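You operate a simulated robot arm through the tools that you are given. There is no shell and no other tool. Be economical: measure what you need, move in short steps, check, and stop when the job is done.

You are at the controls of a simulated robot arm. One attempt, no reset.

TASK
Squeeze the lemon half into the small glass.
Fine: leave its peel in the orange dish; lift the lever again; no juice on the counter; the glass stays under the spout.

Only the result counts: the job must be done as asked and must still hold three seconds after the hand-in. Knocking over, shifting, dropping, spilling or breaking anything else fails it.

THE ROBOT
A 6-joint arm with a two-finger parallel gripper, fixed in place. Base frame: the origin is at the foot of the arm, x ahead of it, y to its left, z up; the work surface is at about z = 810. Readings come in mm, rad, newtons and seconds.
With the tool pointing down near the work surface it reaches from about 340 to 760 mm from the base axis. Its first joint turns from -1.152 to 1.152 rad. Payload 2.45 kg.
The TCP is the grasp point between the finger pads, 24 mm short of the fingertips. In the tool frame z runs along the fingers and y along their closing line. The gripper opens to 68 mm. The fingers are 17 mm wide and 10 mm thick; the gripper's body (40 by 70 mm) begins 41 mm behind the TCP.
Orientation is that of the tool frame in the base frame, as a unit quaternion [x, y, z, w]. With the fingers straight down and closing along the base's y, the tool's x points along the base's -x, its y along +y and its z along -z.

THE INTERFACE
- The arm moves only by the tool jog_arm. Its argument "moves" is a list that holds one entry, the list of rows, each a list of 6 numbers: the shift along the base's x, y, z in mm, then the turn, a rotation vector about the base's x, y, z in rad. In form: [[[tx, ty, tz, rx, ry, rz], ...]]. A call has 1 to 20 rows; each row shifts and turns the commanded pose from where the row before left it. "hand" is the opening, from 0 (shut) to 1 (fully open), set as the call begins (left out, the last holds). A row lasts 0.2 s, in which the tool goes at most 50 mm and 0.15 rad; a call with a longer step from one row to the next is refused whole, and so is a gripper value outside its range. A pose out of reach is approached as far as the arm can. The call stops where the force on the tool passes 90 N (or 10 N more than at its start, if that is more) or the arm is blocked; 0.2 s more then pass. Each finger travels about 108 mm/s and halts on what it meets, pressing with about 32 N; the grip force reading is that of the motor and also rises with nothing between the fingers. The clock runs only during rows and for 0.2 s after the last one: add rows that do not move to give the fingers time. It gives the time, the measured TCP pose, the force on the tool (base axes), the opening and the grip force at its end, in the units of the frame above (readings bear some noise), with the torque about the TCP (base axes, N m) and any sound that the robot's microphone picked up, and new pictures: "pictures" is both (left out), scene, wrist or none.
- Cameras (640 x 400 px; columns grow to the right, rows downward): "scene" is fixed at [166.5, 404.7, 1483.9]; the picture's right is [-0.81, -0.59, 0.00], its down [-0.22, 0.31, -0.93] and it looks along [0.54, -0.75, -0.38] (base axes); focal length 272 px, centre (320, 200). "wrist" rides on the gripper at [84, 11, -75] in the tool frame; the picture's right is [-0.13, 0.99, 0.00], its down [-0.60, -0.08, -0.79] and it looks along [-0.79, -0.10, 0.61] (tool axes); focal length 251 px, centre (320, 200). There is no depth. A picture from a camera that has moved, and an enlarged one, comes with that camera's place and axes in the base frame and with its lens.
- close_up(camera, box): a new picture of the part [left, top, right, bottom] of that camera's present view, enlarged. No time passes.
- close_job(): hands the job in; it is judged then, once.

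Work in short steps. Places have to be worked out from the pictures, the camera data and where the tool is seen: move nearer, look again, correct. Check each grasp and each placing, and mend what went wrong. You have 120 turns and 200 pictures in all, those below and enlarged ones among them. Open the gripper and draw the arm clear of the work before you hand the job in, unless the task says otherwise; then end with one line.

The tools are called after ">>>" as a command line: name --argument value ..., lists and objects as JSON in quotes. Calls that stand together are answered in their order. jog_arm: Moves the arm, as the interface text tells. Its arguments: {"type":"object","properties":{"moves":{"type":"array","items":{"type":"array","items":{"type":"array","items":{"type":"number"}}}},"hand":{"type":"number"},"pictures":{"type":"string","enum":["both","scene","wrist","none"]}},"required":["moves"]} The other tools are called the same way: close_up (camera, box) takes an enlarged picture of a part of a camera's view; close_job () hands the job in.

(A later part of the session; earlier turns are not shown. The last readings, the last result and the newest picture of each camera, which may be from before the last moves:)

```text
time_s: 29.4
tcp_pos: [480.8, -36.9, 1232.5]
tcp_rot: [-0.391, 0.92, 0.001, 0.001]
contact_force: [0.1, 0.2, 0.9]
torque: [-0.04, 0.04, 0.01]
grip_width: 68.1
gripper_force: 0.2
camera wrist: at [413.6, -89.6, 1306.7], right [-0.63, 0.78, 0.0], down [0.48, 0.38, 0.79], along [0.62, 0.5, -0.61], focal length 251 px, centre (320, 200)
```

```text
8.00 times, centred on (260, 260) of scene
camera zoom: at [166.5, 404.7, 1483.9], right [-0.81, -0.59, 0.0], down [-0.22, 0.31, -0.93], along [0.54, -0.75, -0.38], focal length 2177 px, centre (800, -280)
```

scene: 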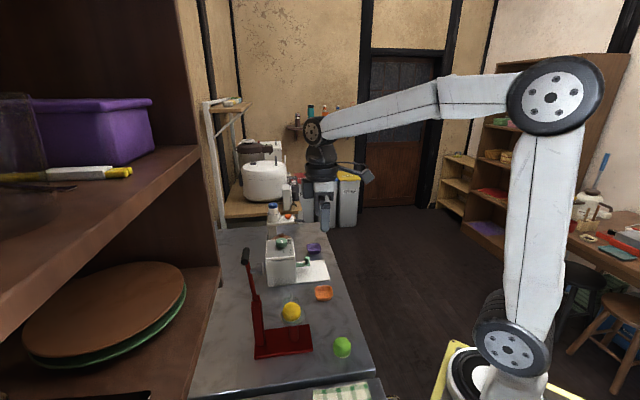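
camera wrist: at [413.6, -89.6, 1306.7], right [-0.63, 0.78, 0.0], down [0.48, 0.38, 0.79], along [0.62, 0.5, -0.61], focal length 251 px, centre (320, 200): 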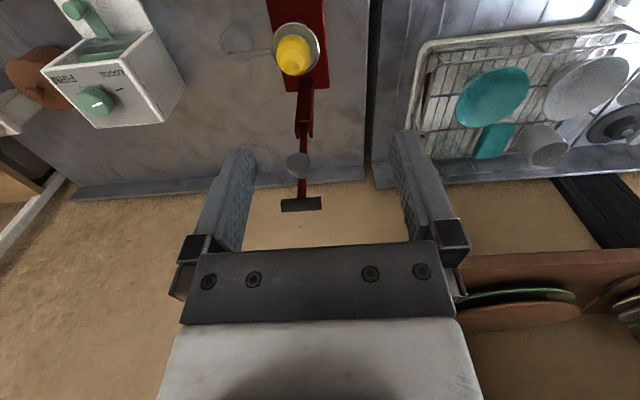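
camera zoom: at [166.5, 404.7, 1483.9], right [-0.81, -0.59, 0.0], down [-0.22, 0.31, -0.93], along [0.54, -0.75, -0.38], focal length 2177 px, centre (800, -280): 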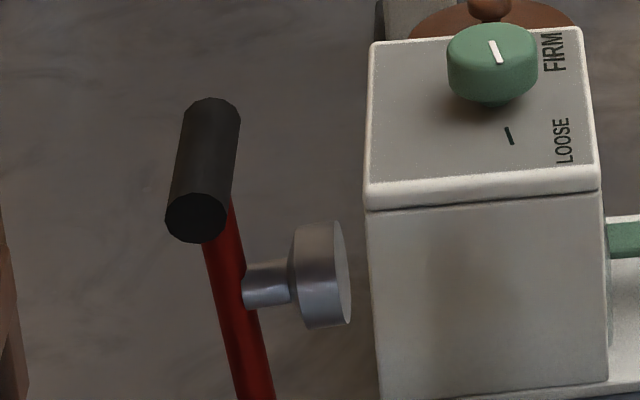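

Handle bar centre triangulates to (639,59,1107), length ~54 mm, ~18 mm thick, aligned with my closing axis. I move directly above it, then look.

>>> jog_arm --moves '[[[31.6, 19.2, -8, 0, 0, 0], [31.6, 19.2, -8, 0, 0, 0], [31.6, 19.2, -8, 0, 0, 0], [31.6, 19.2, -14, 0, 0, 0], [31.6, 19.2, -16, 0, 0, 0]]]'

>>> close_up --camera "scene" --box '[210, 200, 310, 280]'

```text
time_s: 30.6
tcp_pos: [640.7, 60.9, 1178.2]
tcp_rot: [-0.391, 0.921, 0.001, 0.001]
contact_force: [0.0, 0.0, 0.7]
torque: [0.01, 0.0, 0.0]
grip_width: 68.1
gripper_force: 0.0
camera wrist: at [573.4, 7.6, 1251.5], right [-0.62, 0.78, 0.0], down [0.48, 0.38, 0.79], along [0.62, 0.5, -0.61], focal length 251 px, centre (320, 200)
```

scene: 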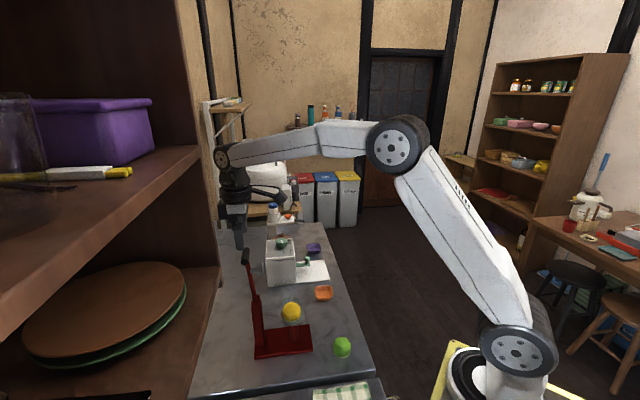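
wrist: 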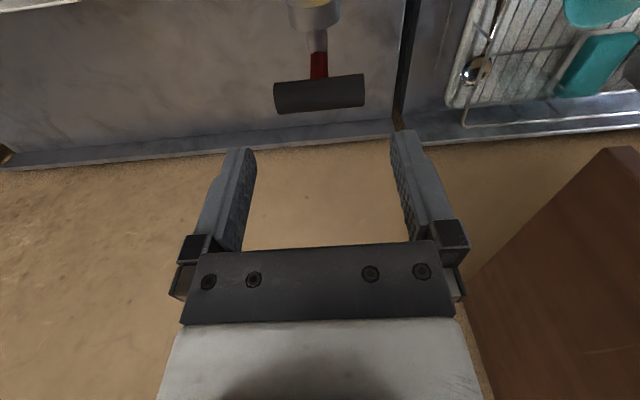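

```text
5.00 times, centred on (260, 240) of scene
camera zoom: at [166.5, 404.7, 1483.9], right [-0.81, -0.59, 0.0], down [-0.22, 0.31, -0.93], along [0.54, -0.75, -0.38], focal length 1361 px, centre (620, 0)
```

zoom: 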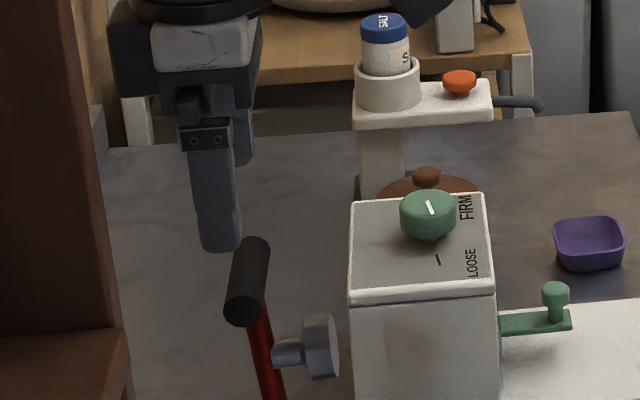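

Handle lies 3 mm off my axis and ~2.5° rotated. I correct that and lower so the fingertips just straddle the bar.

>>> jog_arm --moves '[[[-2.5, -1.5, -10, 0, 0, -0.045], [0, 0, -20, 0, 0, 0], [0, 0, -20, 0, 0, 0], [0, 0, -8, 0, 0, 0]]]'

>>> close_up --camera "scene" --box '[210, 210, 290, 280]'

```text
time_s: 31.6
tcp_pos: [638.4, 58.8, 1137.8]
tcp_rot: [-0.37, 0.929, -0.002, 0.011]
contact_force: [-20.5, -1.9, 14.0]
torque: [0.22, 0.63, -0.02]
grip_width: 68.2
gripper_force: 0.1
stopped in row 4: the force on the tool passed its limit at 93 N (the readings are from after the stop); the commanded pose is now the measured one
camera wrist: at [567.5, 9.0, 1209.7], right [-0.59, 0.81, -0.01], down [0.48, 0.35, 0.81], along [0.65, 0.47, -0.59], focal length 251 px, centre (320, 200)
```

scene: 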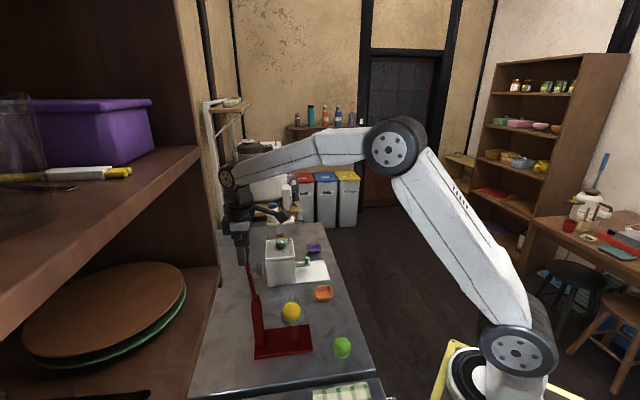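
wrist: 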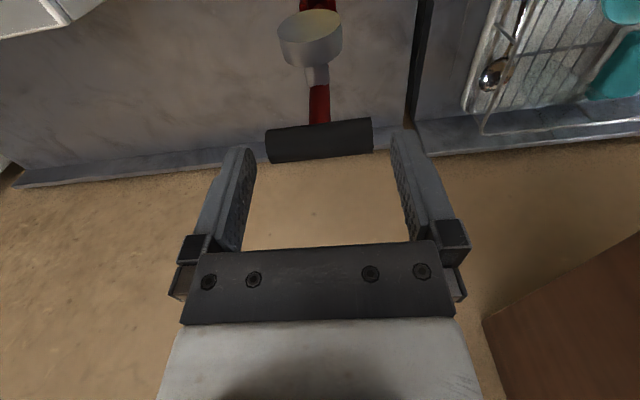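

```text
5.71 times, centred on (250, 245) of scene
camera zoom: at [165.5, 404.6, 1484.1], right [-0.81, -0.59, 0.0], down [-0.22, 0.31, -0.93], along [0.54, -0.75, -0.38], focal length 1555 px, centre (720, -57)
```

zoom: 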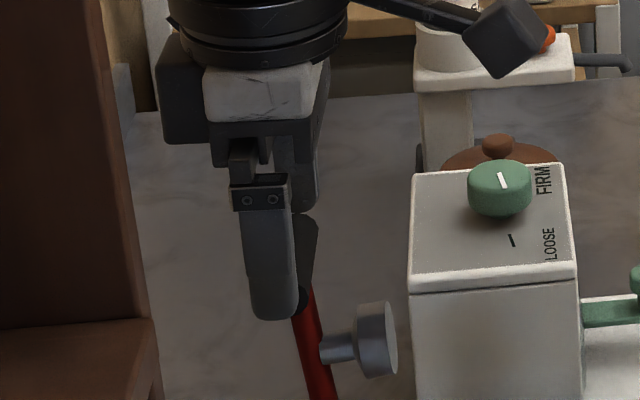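

The fingertips met the bar (bar too long or its ends flared), and nothing moved. Instead I'll grip across the bar with the closing axis in the lever plane and swing with it. I rise and yaw -89°.

>>> jog_arm --moves '[[[0, 0, 20, 0, 0, 0], [0, 0, 22, 0, 0, 0], [0, 0, 0, 0, 0, -0.141], [0, 0, 0, 0, 0, -0.141], [0, 0, 0, 0, 0, -0.141], [0, 0, 0, 0, 0, -0.141], [0, 0, 0, 0, 0, -0.141], [0, 0, 0, 0, 0, -0.141], [0, 0, 0, 0, 0, -0.141], [0, 0, 0, 0, 0, -0.141], [0, 0, 0, 0, 0, -0.141], [0, 0, 0, 0, 0, -0.141], [0, 0, 0, 0, 0, -0.141], [0, 0, 0, 0, 0, 0]]]'

>>> close_up --camera "scene" --box '[210, 200, 310, 280]'

```text
time_s: 34.6
tcp_pos: [639.9, 58.5, 1176.8]
tcp_rot: [0.387, 0.922, -0.011, 0.007]
contact_force: [0.7, 0.7, -0.4]
torque: [0.0, 0.02, 0.0]
grip_width: 68.1
gripper_force: 0.1
camera wrist: at [588.4, 128.8, 1249.6], right [0.8, 0.6, -0.01], down [0.36, -0.47, 0.81], along [0.48, -0.65, -0.59], focal length 251 px, centre (320, 200)
```

scene: 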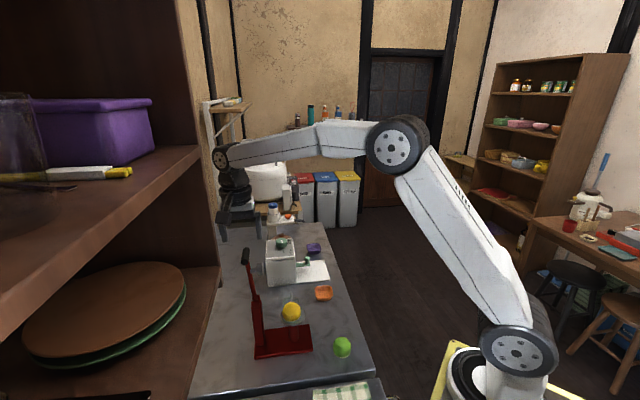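
wrist: 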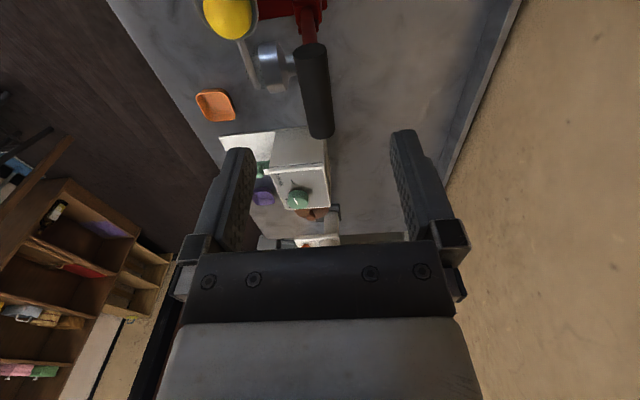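

```text
5.00 times, centred on (260, 240) of scene
camera zoom: at [166.5, 404.7, 1483.9], right [-0.81, -0.59, 0.0], down [-0.22, 0.31, -0.93], along [0.54, -0.75, -0.38], focal length 1361 px, centre (620, 0)
```

zoom: 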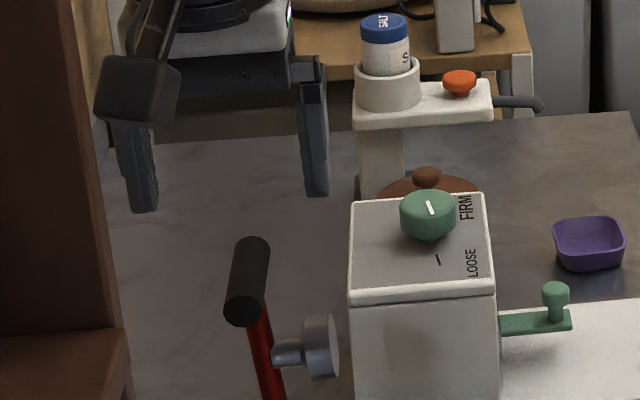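

The bar lies ~3.6 mm toward the front of my axis. I correct and lower so the bar sits between the pads, front and back.

>>> jog_arm --moves '[[[-2.6, -2.6, -20, 0, 0, 0], [0, 0, -20, 0, 0, 0], [0, 0, -20, 0, 0, 0], [0, 0, -8, 0, 0, 0]]]'

>>> close_up --camera "scene" --box '[210, 210, 290, 280]'

```text
time_s: 35.6
tcp_pos: [639.0, 57.6, 1109.9]
tcp_rot: [0.386, 0.922, -0.011, 0.008]
contact_force: [0.6, -0.4, -0.4]
torque: [-0.02, -0.01, 0.03]
grip_width: 67.9
gripper_force: 0.0
camera wrist: at [586.0, 126.5, 1181.9], right [0.8, 0.6, -0.01], down [0.36, -0.47, 0.81], along [0.48, -0.65, -0.59], focal length 251 px, centre (320, 200)
```

scene: 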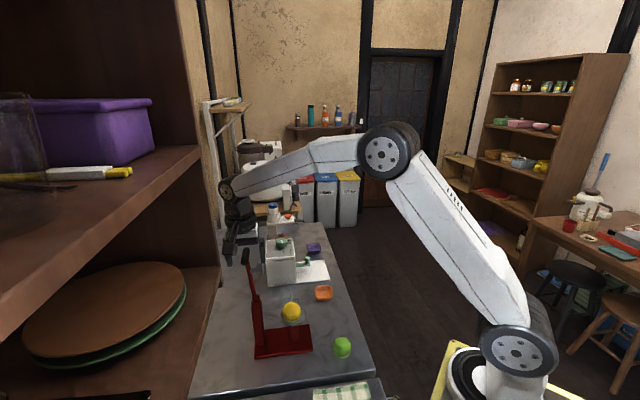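
wrist: 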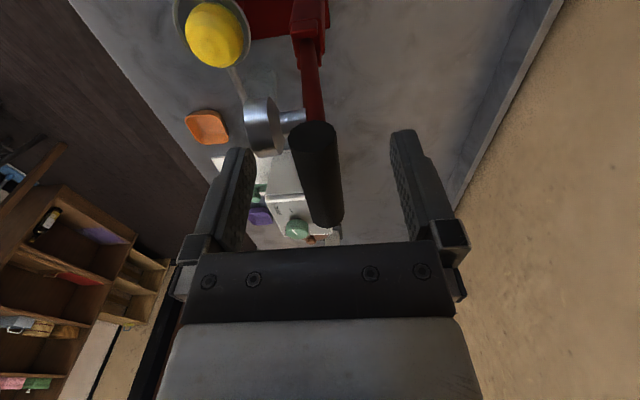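

```text
5.71 times, centred on (250, 245) of scene
camera zoom: at [166.5, 404.7, 1483.9], right [-0.81, -0.59, 0.0], down [-0.22, 0.31, -0.93], along [0.54, -0.75, -0.38], focal length 1555 px, centre (720, -57)
```

zoom: 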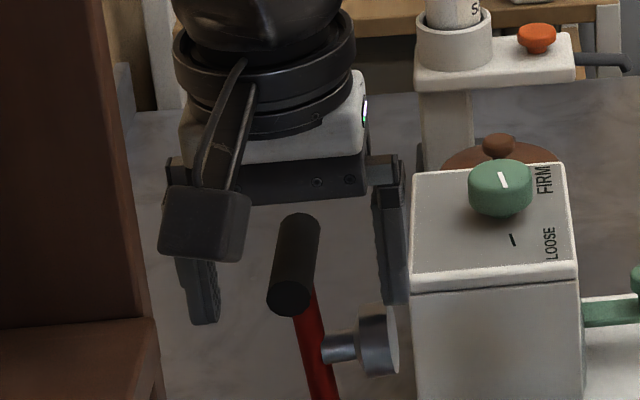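

The bar is centred between the pads. I close on it.

>>> jog_arm --moves '[[[0, 0, 0, 0, 0, 0], [0, 0, 0, 0, 0, 0], [0, 0, 0, 0, 0, 0]]]' --hand 0.1 --pictures "wrist"

```text
time_s: 36.4
tcp_pos: [638.6, 56.9, 1109.3]
tcp_rot: [0.386, 0.922, -0.011, 0.008]
contact_force: [0.9, 0.1, -1.8]
torque: [-0.02, -0.02, 0.16]
grip_width: 17.5
gripper_force: 36.0
camera wrist: at [586.0, 126.5, 1181.9], right [0.8, 0.6, -0.01], down [0.36, -0.46, 0.81], along [0.48, -0.65, -0.59], focal length 251 px, centre (320, 200)
```

wrist: 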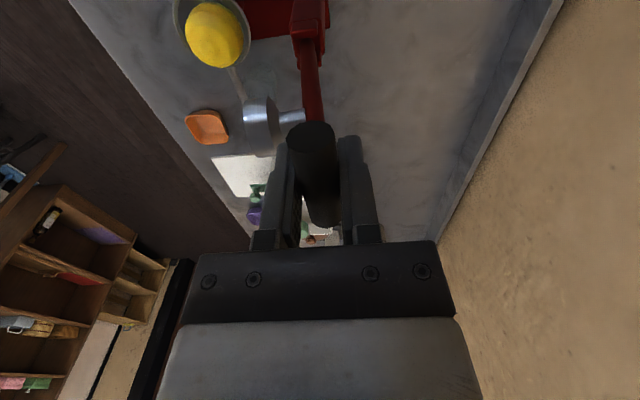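

Gripped (17.5 mm). I swing the lever forward the first ~0.4 rad along its arc, turning the tool with it, and watch the forces.

>>> jog_arm --moves '[[[-10.2, -9.9, 0.6, 0.07, -0.0715, 0], [-10.2, -9.9, -0.9, 0.07, -0.0715, 0], [-10, -9.8, -2.3, 0.07, -0.0715, 0], [-9.9, -9.7, -3.6, 0.07, -0.0715, 0]]]'

>>> close_up --camera "scene" --box '[210, 210, 330, 330]'

```text
time_s: 37.4
tcp_pos: [598.1, 15.8, 1102.2]
tcp_rot: [0.381, 0.904, 0.173, 0.084]
contact_force: [3.7, -3.3, -2.5]
torque: [-0.12, 0.03, 0.1]
grip_width: 17.3
gripper_force: 35.9
camera wrist: at [524.2, 65.2, 1173.7], right [0.74, 0.55, 0.38], down [0.14, -0.68, 0.72], along [0.65, -0.48, -0.59], focal length 251 px, centre (320, 200)
```

scene: 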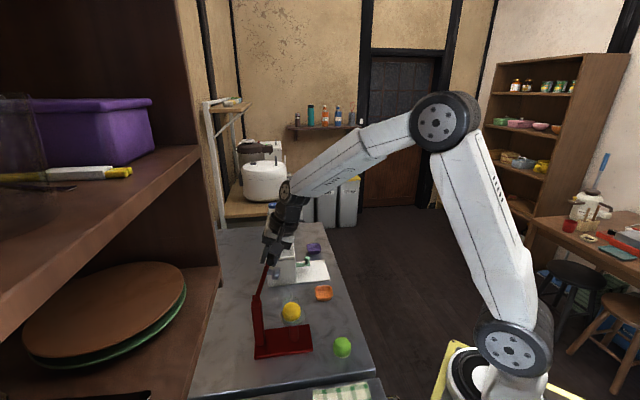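
wrist: 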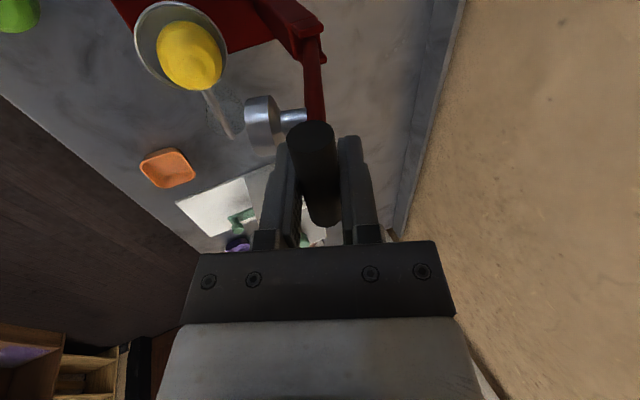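

```text
3.33 times, centred on (270, 270) of scene
camera zoom: at [166.7, 404.6, 1483.9], right [-0.81, -0.59, 0.0], down [-0.22, 0.31, -0.93], along [0.54, -0.75, -0.38], focal length 907 px, centre (487, -33)
```

zoom: 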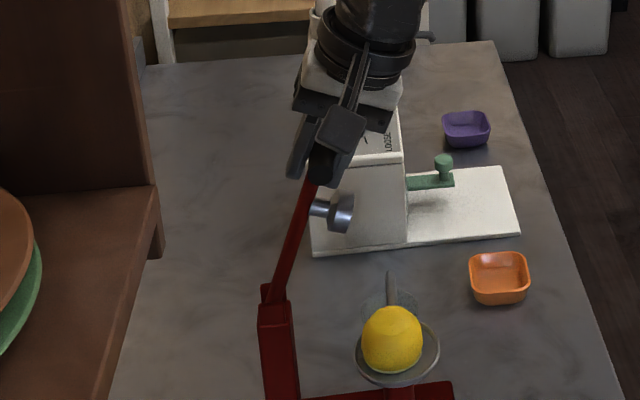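

Smooth, with forces under 5 N. I continue along the arc another 0.5 rad.

>>> jog_arm --moves '[[[-9.5, -9.3, -5.1, 0.07, -0.0715, 0], [-9.2, -9.0, -6.3, 0.07, -0.0715, 0], [-8.6, -8.4, -7.6, 0.07, -0.0715, 0], [-8.1, -7.9, -8.7, 0.07, -0.0715, 0], [-7.4, -7.2, -9.8, 0.07, -0.0715, 0]]]'

>>> close_up --camera "scene" --box '[220, 230, 340, 330]'

```text
time_s: 38.6
tcp_pos: [554.9, -25.9, 1065.5]
tcp_rot: [0.355, 0.83, 0.392, 0.176]
contact_force: [16.4, -1.2, -10.8]
torque: [-0.01, 0.09, 0.26]
grip_width: 17.5
gripper_force: 35.8
camera wrist: at [458.4, 1.2, 1119.2], right [0.53, 0.34, 0.77], down [-0.07, -0.89, 0.45], along [0.84, -0.3, -0.45], focal length 251 px, centre (320, 200)
```

scene: 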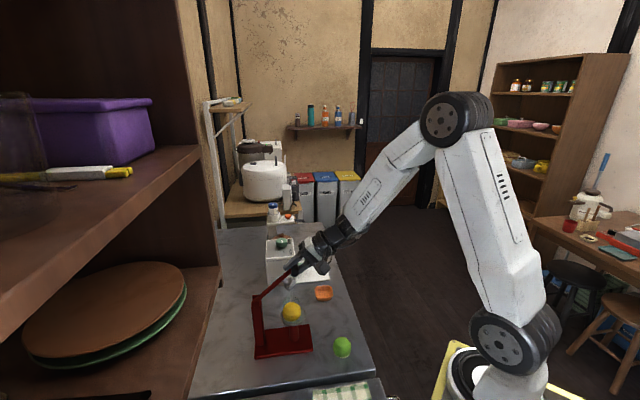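
wrist: 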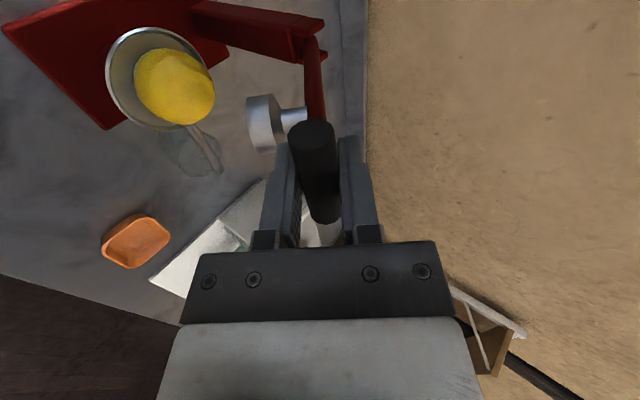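

```text
4.00 times, centred on (280, 280) of scene
camera zoom: at [167.2, 404.7, 1483.8], right [-0.81, -0.59, 0.0], down [-0.22, 0.31, -0.93], along [0.54, -0.75, -0.38], focal length 1089 px, centre (480, -120)
```

zoom: 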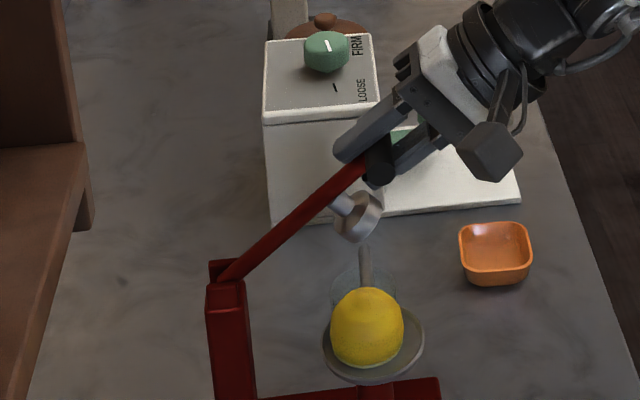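

There is ~15 N pulling inward, so my radius is a bit large. I trim it while continuing 0.3 rad.

>>> jog_arm --moves '[[[-4.6, -4.5, -13.6, 0.07, -0.0715, 0], [-5.2, -5.1, -12.5, 0.07, -0.0715, 0], [-4.5, -4.4, -12.8, 0.07, -0.0715, 0]]]'

>>> close_up --camera "scene" --box '[220, 230, 340, 330]'

```text
time_s: 39.4
tcp_pos: [539.4, -41.1, 1026.8]
tcp_rot: [0.328, 0.761, 0.512, 0.226]
contact_force: [-13.7, -17.6, 8.5]
torque: [-0.06, -0.03, -0.16]
grip_width: 17.6
gripper_force: 35.7
camera wrist: at [433.9, -22.9, 1062.3], right [0.35, 0.17, 0.92], down [-0.15, -0.96, 0.23], along [0.92, -0.22, -0.31], focal length 251 px, centre (320, 200)
```

scene: 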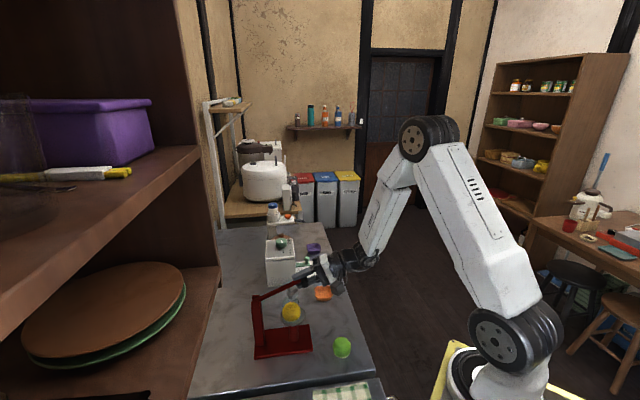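
wrist: 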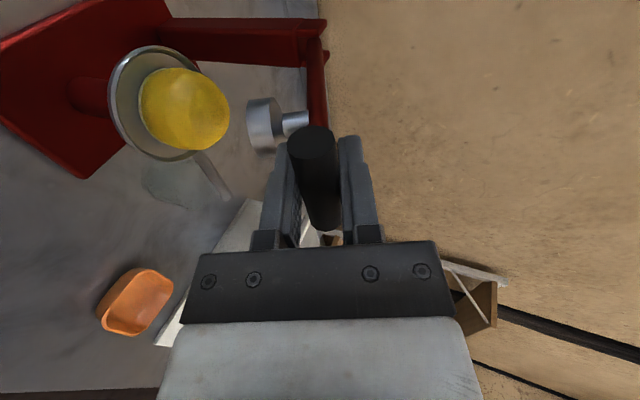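

```text
4.00 times, centred on (280, 280) of scene
camera zoom: at [165.9, 404.2, 1484.1], right [-0.81, -0.59, 0.0], down [-0.22, 0.31, -0.93], along [0.54, -0.75, -0.38], focal length 1089 px, centre (480, -120)
```

zoom: 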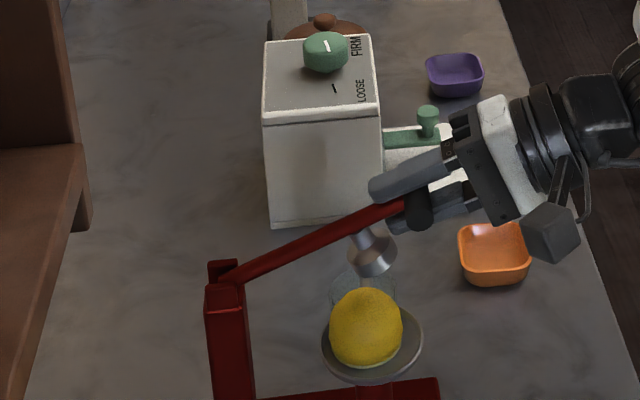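

The radius is now slightly small (24 N outward), so the true one is ~142.5 mm. I correct that and go on two rows toward lemon contact.

>>> jog_arm --moves '[[[-5.1, -5.0, -12.3, 0.07, -0.0715, 0], [-2.9, -2.9, -13.6, 0.07, -0.0715, 0]]]'

>>> close_up --camera "scene" --box '[220, 230, 340, 330]'

```text
time_s: 40.0
tcp_pos: [534.6, -46.0, 999.6]
tcp_rot: [0.303, 0.706, 0.586, 0.257]
contact_force: [19.0, 5.0, -4.5]
torque: [0.0, 0.04, -0.33]
grip_width: 17.6
gripper_force: 35.7
camera wrist: at [423.5, -33.3, 1022.3], right [0.21, 0.03, 0.98], down [-0.17, -0.98, 0.07], along [0.96, -0.18, -0.2], focal length 251 px, centre (320, 200)
```

scene: 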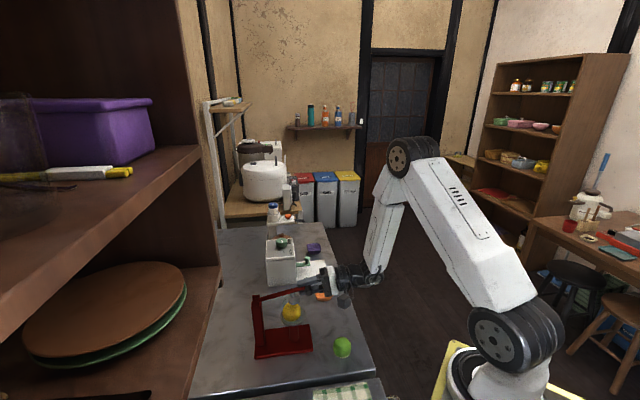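
wrist: 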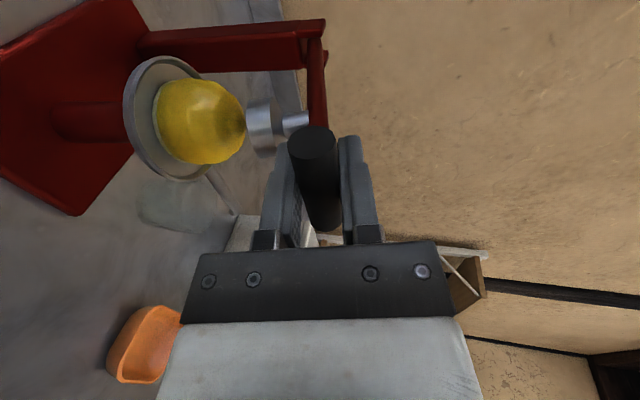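

```text
4.00 times, centred on (280, 280) of scene
camera zoom: at [167.2, 404.9, 1483.8], right [-0.81, -0.59, 0.0], down [-0.22, 0.31, -0.93], along [0.54, -0.75, -0.38], focal length 1089 px, centre (480, -120)
```

zoom: 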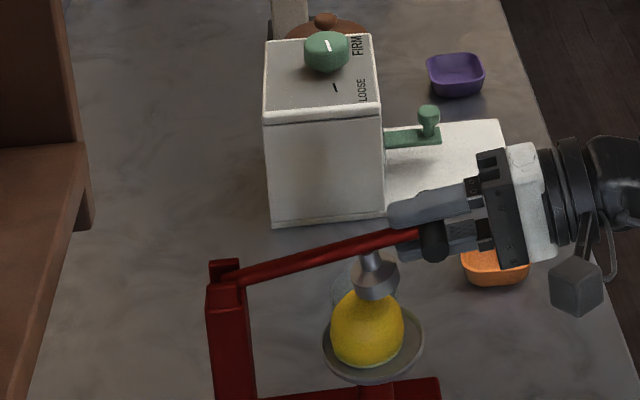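

The plunger has reached the lemon's top. I continue down in half steps to squeeze, watching the force.

>>> jog_arm --moves '[[[-0.7, -0.7, -7, 0.035, -0.0357, 0], [-0.6, -0.6, -7, 0.035, -0.0357, 0], [-0.3, -0.3, -7, 0.035, -0.0357, 0]]]'

>>> close_up --camera "scene" --box '[220, 230, 340, 330]'

```text
time_s: 40.8
tcp_pos: [531.4, -48.7, 983.1]
tcp_rot: [0.281, 0.658, 0.64, 0.278]
contact_force: [20.2, 13.9, 22.2]
torque: [0.05, 0.17, 0.07]
grip_width: 17.5
gripper_force: 36.8
camera wrist: at [418.5, -37.9, 993.9], right [0.1, -0.07, 0.99], down [-0.16, -0.98, -0.05], along [0.98, -0.16, -0.11], focal length 251 px, centre (320, 200)
```

scene: 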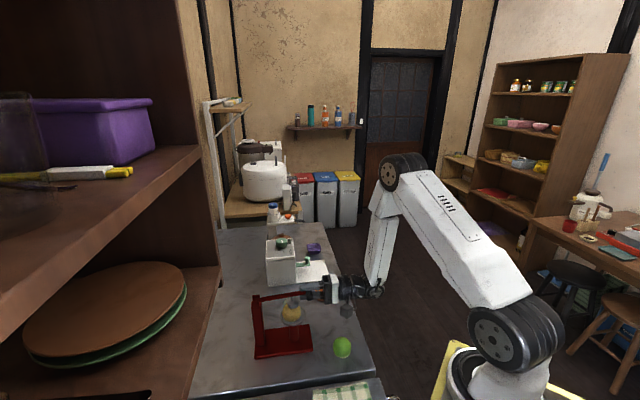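
wrist: 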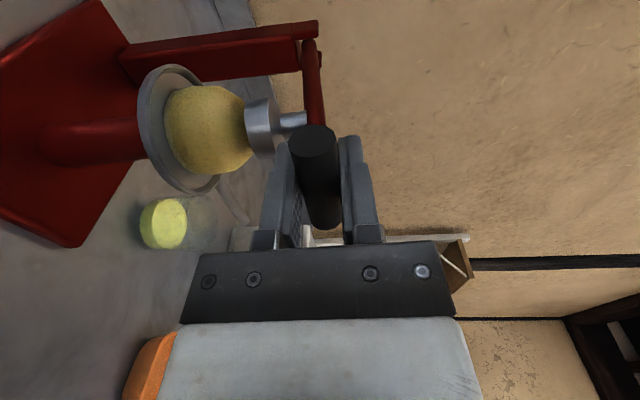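

```text
4.00 times, centred on (280, 280) of scene
camera zoom: at [166.7, 405.2, 1483.8], right [-0.81, -0.59, 0.0], down [-0.22, 0.31, -0.93], along [0.54, -0.75, -0.38], focal length 1089 px, centre (480, -120)
```

zoom: 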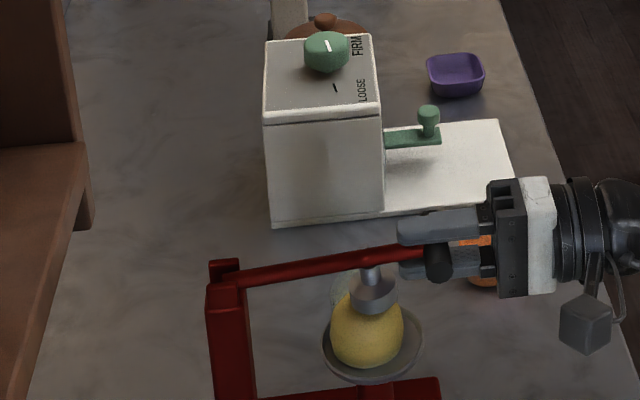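

The lemon has gone dull and pale juice shows in the glass. I check closely how complete it is and whether anything spilled.

>>> close_up --camera "wrist" --box '[80, 50, 320, 280]'

>>> close_up --camera "scene" --box '[270, 280, 330, 330]'

```text
1.74 times, centred on (200, 165) of wrist
camera zoom: at [418.5, -37.9, 993.9], right [0.1, -0.07, 0.99], down [-0.16, -0.98, -0.05], along [0.98, -0.16, -0.11], focal length 437 px, centre (529, 261)
```

zoom: 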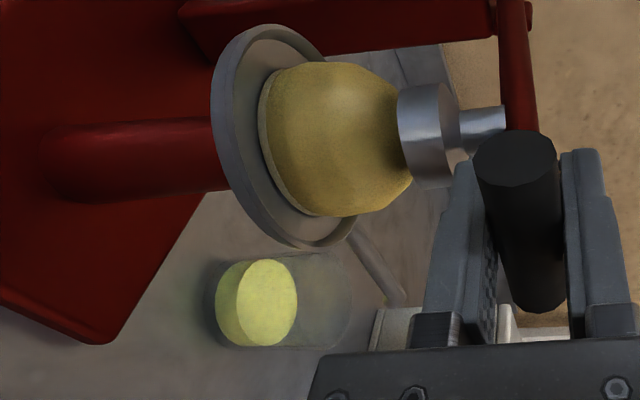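

```text
8.00 times, centred on (300, 305) of scene
camera zoom: at [166.7, 405.2, 1483.8], right [-0.81, -0.59, 0.0], down [-0.22, 0.31, -0.93], along [0.54, -0.75, -0.38], focal length 2177 px, centre (480, -640)
```

zoom: 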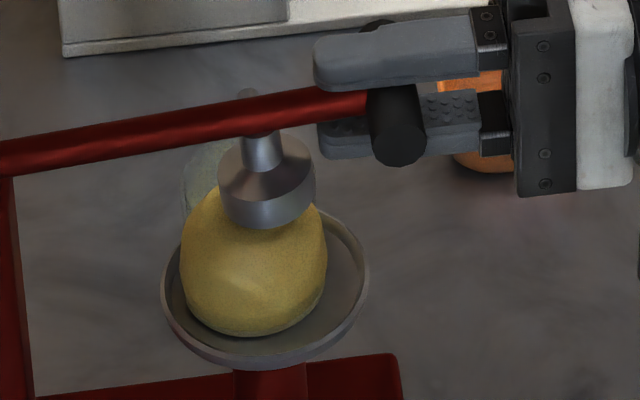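

The juice is in the glass and the lemon looks spent. I press slightly further and hold to be sure it's fully squeezed.

>>> jog_arm --moves '[[[0, 0, -2.5, 0, 0, 0], [0, 0, -2.5, 0, 0, 0], [0, 0, 0, 0, 0, 0], [0, 0, 0, 0, 0, 0]]]' --pictures "none"

>>> close_up --camera "wrist" --box '[80, 50, 320, 280]'

```text
time_s: 41.8
tcp_pos: [530.9, -48.2, 981.6]
tcp_rot: [0.278, 0.655, 0.643, 0.283]
contact_force: [12.6, 18.5, 60.8]
torque: [0.01, 0.36, 0.04]
grip_width: 17.7
gripper_force: 36.3
```

```text
1.74 times, centred on (200, 165) of wrist
camera zoom: at [418.2, -38.1, 991.6], right [0.09, -0.08, 0.99], down [-0.16, -0.98, -0.06], along [0.98, -0.16, -0.1], focal length 437 px, centre (529, 261)
```

zoom: 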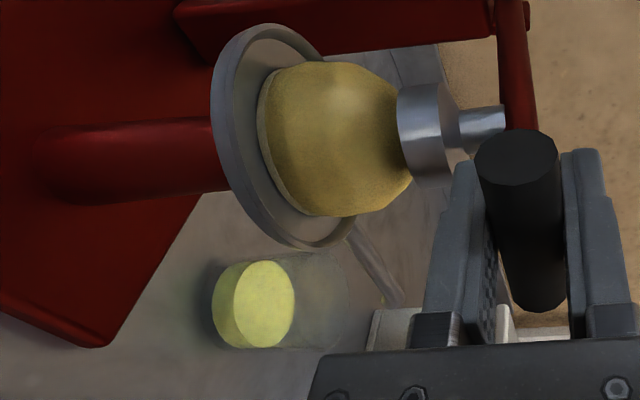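

The lever has bottomed out at 60 N and the juice level is unchanged, so the squeeze is complete. I retrace the arc upward.

>>> jog_arm --moves '[[[0, 0, 5, 0, 0, 0], [0.3, 0.3, 7, -0.035, 0.0357, 0], [0.6, 0.6, 7, -0.035, 0.0357, 0], [0.7, 0.7, 7, -0.035, 0.0357, 0], [2.9, 2.9, 13.6, -0.07, 0.0715, 0], [5.1, 5.0, 12.3, -0.07, 0.0715, 0], [4.5, 4.4, 12.8, -0.07, 0.0715, 0]]]'

>>> close_up --camera "scene" --box '[220, 230, 340, 330]'

```text
time_s: 43.4
tcp_pos: [543.9, -35.2, 1039.9]
tcp_rot: [0.336, 0.788, 0.472, 0.211]
contact_force: [-13.8, -16.4, 11.1]
torque: [-0.1, -0.1, -0.09]
grip_width: 17.8
gripper_force: 35.7
camera wrist: at [440.2, -15.0, 1082.0], right [0.42, 0.23, 0.88], down [-0.13, -0.94, 0.31], along [0.9, -0.24, -0.36], focal length 251 px, centre (320, 200)
```

scene: 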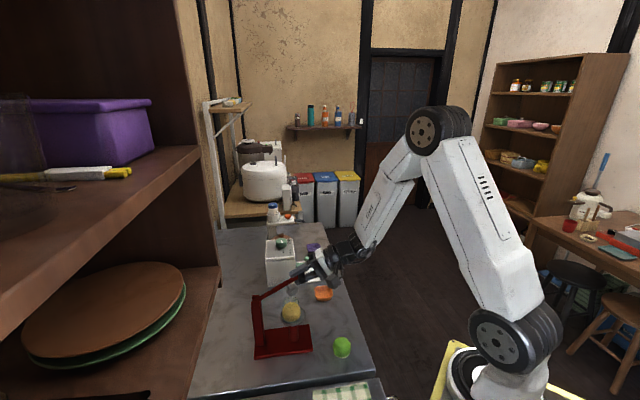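
wrist: 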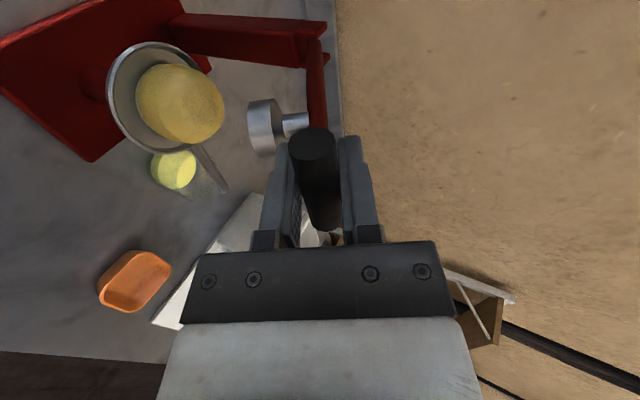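

```text
4.00 times, centred on (280, 280) of scene
camera zoom: at [165.9, 404.2, 1484.1], right [-0.81, -0.59, 0.0], down [-0.22, 0.31, -0.93], along [0.54, -0.75, -0.38], focal length 1089 px, centre (480, -120)
```

zoom: 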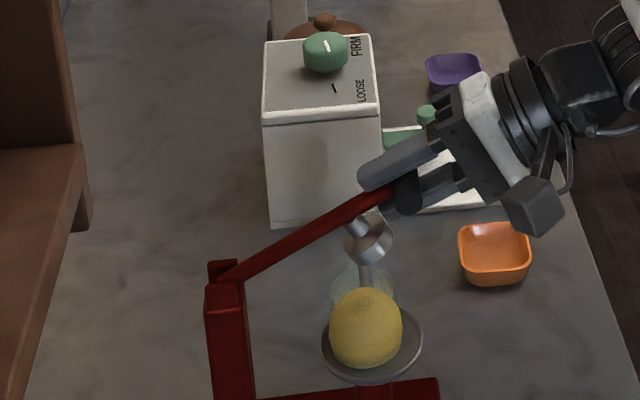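

Lever rises cleanly and the peel stays in the bowl. I continue the retrace to upright.

>>> jog_arm --moves '[[[5.2, 5.1, 12.5, -0.07, 0.0715, 0], [4.6, 4.5, 13.6, -0.07, 0.0715, 0], [7.4, 7.2, 9.8, -0.07, 0.0715, 0], [8.1, 7.9, 8.7, -0.07, 0.0715, 0], [8.6, 8.4, 7.6, -0.07, 0.0715, 0], [9.2, 9.0, 6.3, -0.07, 0.0715, 0], [9.5, 9.3, 5.1, -0.07, 0.0715, 0], [9.9, 9.7, 3.6, -0.07, 0.0715, 0], [10, 9.8, 2.3, -0.07, 0.0715, 0], [10.2, 9.9, 0.9, -0.07, 0.0715, 0], [10.2, 9.9, -0.6, -0.07, 0.0715, 0], [0, 0, 0, 0, 0, 0]]]'

>>> close_up --camera "scene" --box '[210, 210, 330, 330]'

```text
time_s: 46.0
tcp_pos: [636.5, 56.9, 1109.5]
tcp_rot: [0.387, 0.922, -0.011, 0.007]
contact_force: [-9.9, 10.5, -2.7]
torque: [-0.07, -0.05, 0.11]
grip_width: 17.5
gripper_force: 36.0
camera wrist: at [584.5, 127.3, 1182.0], right [0.8, 0.6, -0.01], down [0.36, -0.46, 0.81], along [0.48, -0.65, -0.59], focal length 251 px, centre (320, 200)
```

scene: 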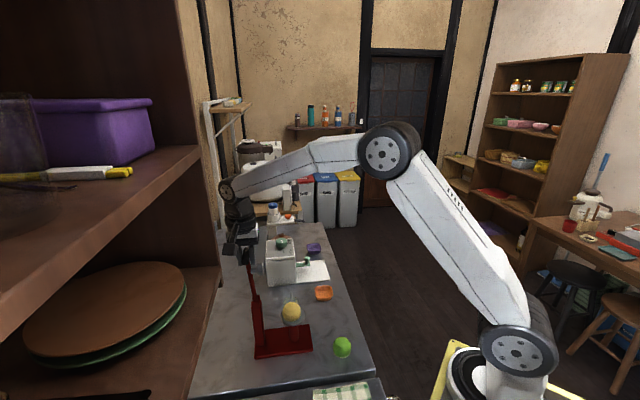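
wrist: 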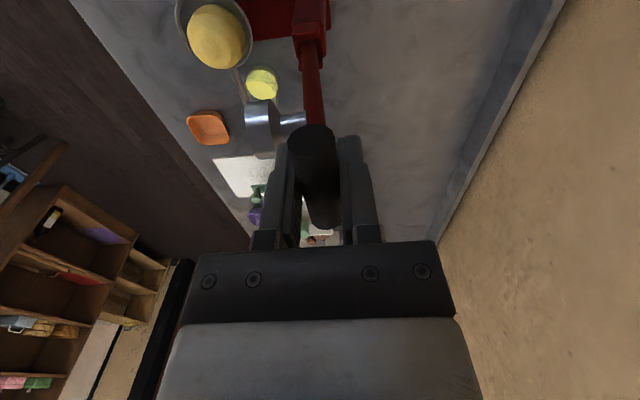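

```text
3.33 times, centred on (270, 270) of scene
camera zoom: at [166.2, 405.1, 1483.8], right [-0.81, -0.59, 0.0], down [-0.22, 0.31, -0.93], along [0.54, -0.75, -0.38], focal length 907 px, centre (487, -33)
```

zoom: 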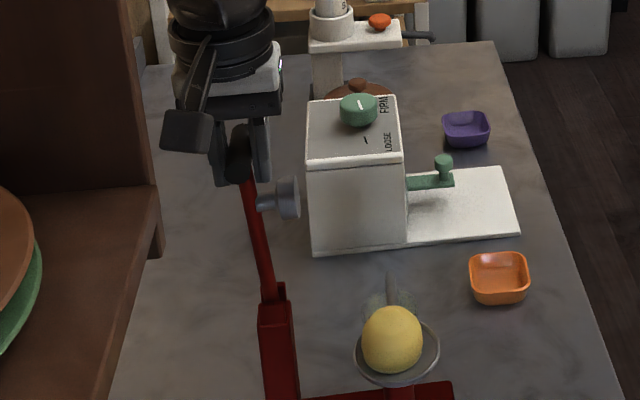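

The lever is back upright. I open and lift straight off.

>>> jog_arm --moves '[[[0, 0, 0, 0, 0, 0], [0, 0, 0, 0, 0, 0], [0, 0, 0, 0, 0, 0], [0, 0, 20, 0, 0, 0], [0, 0, 30, 0, 0, 0], [0, 0, 40, 0, 0, 0]]]' --hand 1

>>> close_up --camera "scene" --box '[210, 210, 330, 330]'

```text
time_s: 47.4
tcp_pos: [637.6, 56.4, 1199.8]
tcp_rot: [0.386, 0.922, -0.01, 0.008]
contact_force: [0.4, -0.4, -0.1]
torque: [0.0, 0.01, 0.0]
grip_width: 68.2
gripper_force: 0.0
camera wrist: at [585.3, 125.4, 1272.9], right [0.8, 0.6, -0.01], down [0.36, -0.47, 0.81], along [0.48, -0.65, -0.59], focal length 251 px, centre (320, 200)
```

scene: 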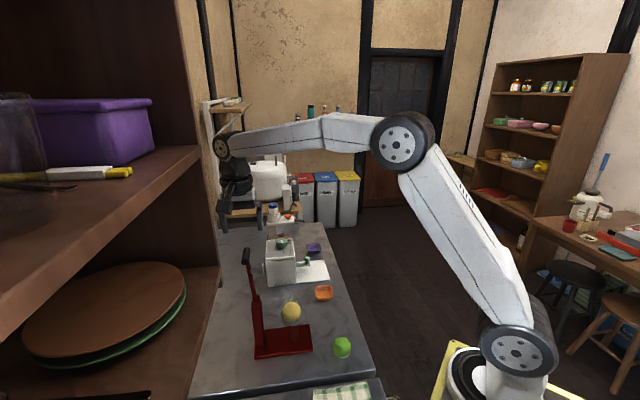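
wrist: 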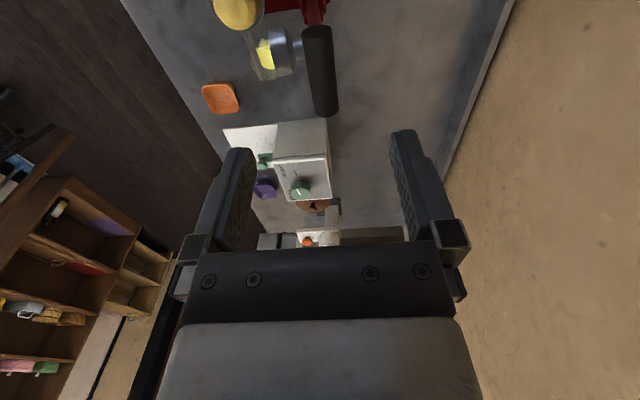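

```text
3.33 times, centred on (270, 270) of scene
camera zoom: at [166.5, 404.7, 1483.9], right [-0.81, -0.59, 0.0], down [-0.22, 0.31, -0.93], along [0.54, -0.75, -0.38], focal length 907 px, centre (487, -33)
```

zoom: 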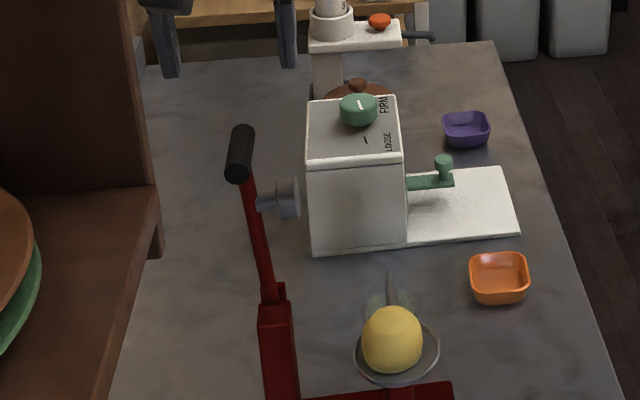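

Lever stays up and the handle is clear. I yaw back and go above the bowl to pick up the peel.

>>> jog_arm --moves '[[[-25, -24, 0, 0, 0, 0.132], [-25, -24, 0, 0, 0, 0.132], [-26, -24, 0, 0, 0, 0.132], [0, 0, 0, 0, 0, 0.132], [0, 0, -30, 0, 0, 0.132], [0, 0, -40, 0, 0, 0.132], [0, 0, -45, 0, 0, 0], [0, 0, -45, 0, 0, 0], [0, 0, -20, 0, 0, 0]]]'

>>> close_up --camera "scene" --box '[250, 260, 350, 340]'

```text
time_s: 49.4
tcp_pos: [560.2, -15.4, 1020.2]
tcp_rot: [0.001, 1.0, -0.007, 0.01]
contact_force: [1.0, 0.0, 0.1]
torque: [0.05, -0.05, 0.03]
grip_width: 68.0
gripper_force: 0.1
camera wrist: at [474.2, -4.0, 1092.1], right [0.13, 0.99, -0.01], down [0.59, -0.07, 0.81], along [0.8, -0.11, -0.59], focal length 251 px, centre (320, 200)
```

scene: 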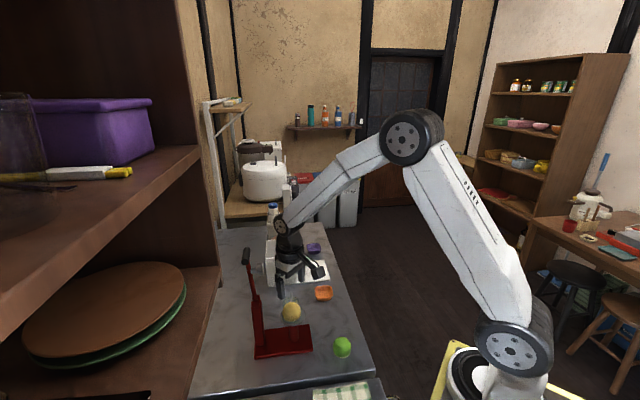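
wrist: 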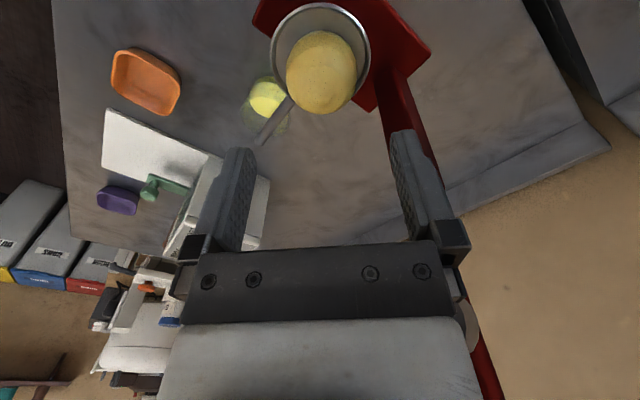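

```text
5.00 times, centred on (300, 300) of scene
camera zoom: at [166.5, 404.7, 1483.9], right [-0.81, -0.59, 0.0], down [-0.22, 0.31, -0.93], along [0.54, -0.75, -0.38], focal length 1361 px, centre (420, -300)
```

zoom: 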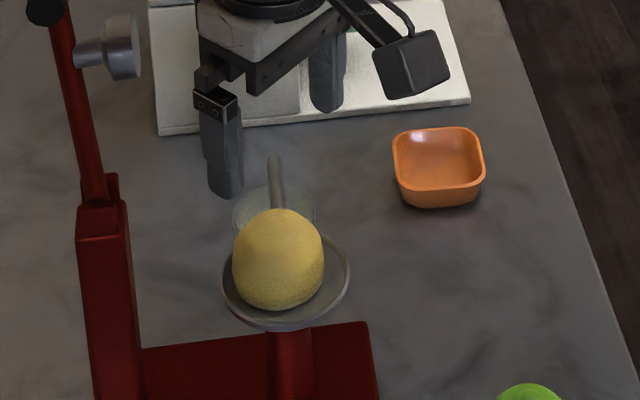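

Peel unchanged in the bowl. I straighten the tilt, descend to the same grip height as before (z≈935) and close.

>>> jog_arm --moves '[[[1.5, -1, -30, 0.014, 0.02, 0], [0, 0, -30, 0, 0, 0], [0, 0, -18, 0, 0, 0], [0, 0, -7, 0, 0, 0]]]' --pictures "wrist"

```text
time_s: 50.4
tcp_pos: [564.5, -17.0, 935.6]
tcp_rot: [0.001, 1.0, 0.0, 0.0]
contact_force: [0.7, 0.1, 0.1]
torque: [0.0, 0.0, 0.04]
grip_width: 67.8
gripper_force: 0.1
camera wrist: at [479.0, -6.0, 1009.3], right [0.13, 0.99, 0.0], down [0.6, -0.08, 0.79], along [0.79, -0.1, -0.61], focal length 251 px, centre (320, 200)
```

wrist: 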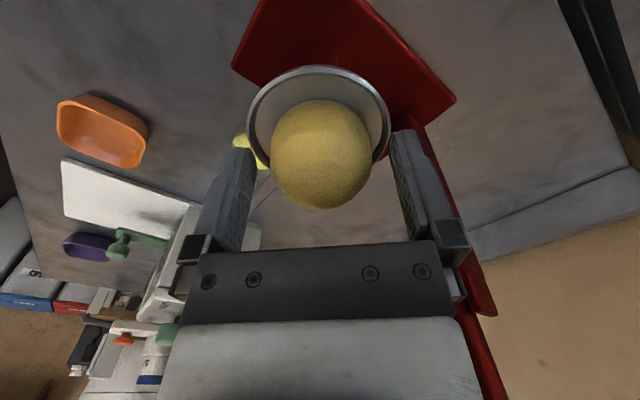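

The peel is centred between the fingers. I close.

>>> jog_arm --moves '[[[0, 0, 0, 0, 0, 0], [0, 0, 0, 0, 0, 0], [0, 0, 0, 0, 0, 0]]]' --hand 0.5 --pictures "none"

>>> jog_arm --moves '[[[0, 0, 8, 0, 0, 0], [0, 0, 15, 0, 0, 0], [0, 0, 20, 0, 0, 0], [0, 0, 30, 0, 0, 0]]]'

>>> close_up --camera "scene" --box '[250, 260, 350, 340]'

```text
time_s: 51.2
tcp_pos: [563.7, -17.2, 935.8]
tcp_rot: [0.001, 1.0, 0.001, 0.0]
contact_force: [-0.6, 0.0, 0.7]
torque: [0.01, -0.01, -0.03]
grip_width: 48.8
gripper_force: 32.1
```

```text
time_s: 52.2
tcp_pos: [564.8, -16.9, 1007.9]
tcp_rot: [0.0, 1.0, 0.0, 0.0]
contact_force: [0.0, 0.6, 0.0]
torque: [-0.01, 0.0, -0.03]
grip_width: 48.7
gripper_force: 32.1
camera wrist: at [478.9, -5.7, 1081.7], right [0.13, 0.99, 0.0], down [0.6, -0.08, 0.79], along [0.79, -0.1, -0.61], focal length 251 px, centre (320, 200)
```

scene: 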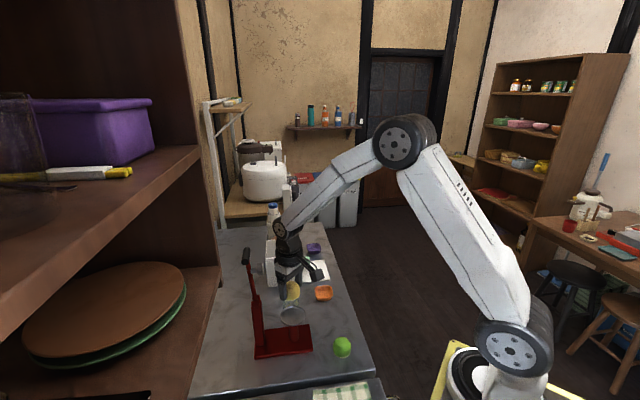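
wrist: 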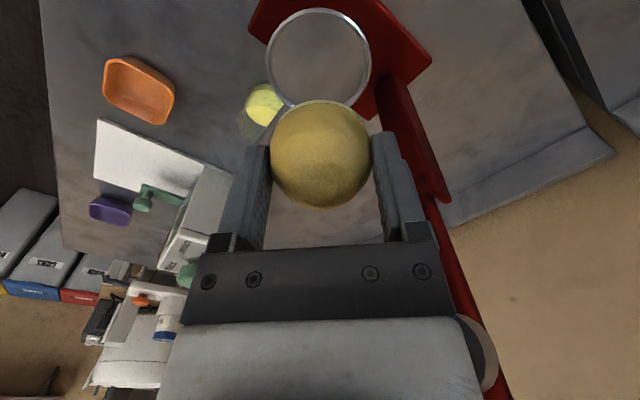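

```text
5.00 times, centred on (300, 300) of scene
camera zoom: at [166.5, 404.7, 1483.9], right [-0.81, -0.59, 0.0], down [-0.22, 0.31, -0.93], along [0.54, -0.75, -0.38], focal length 1361 px, centre (420, -300)
```

zoom: 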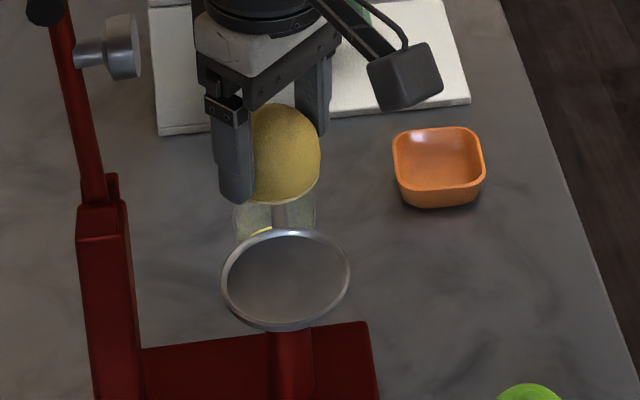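

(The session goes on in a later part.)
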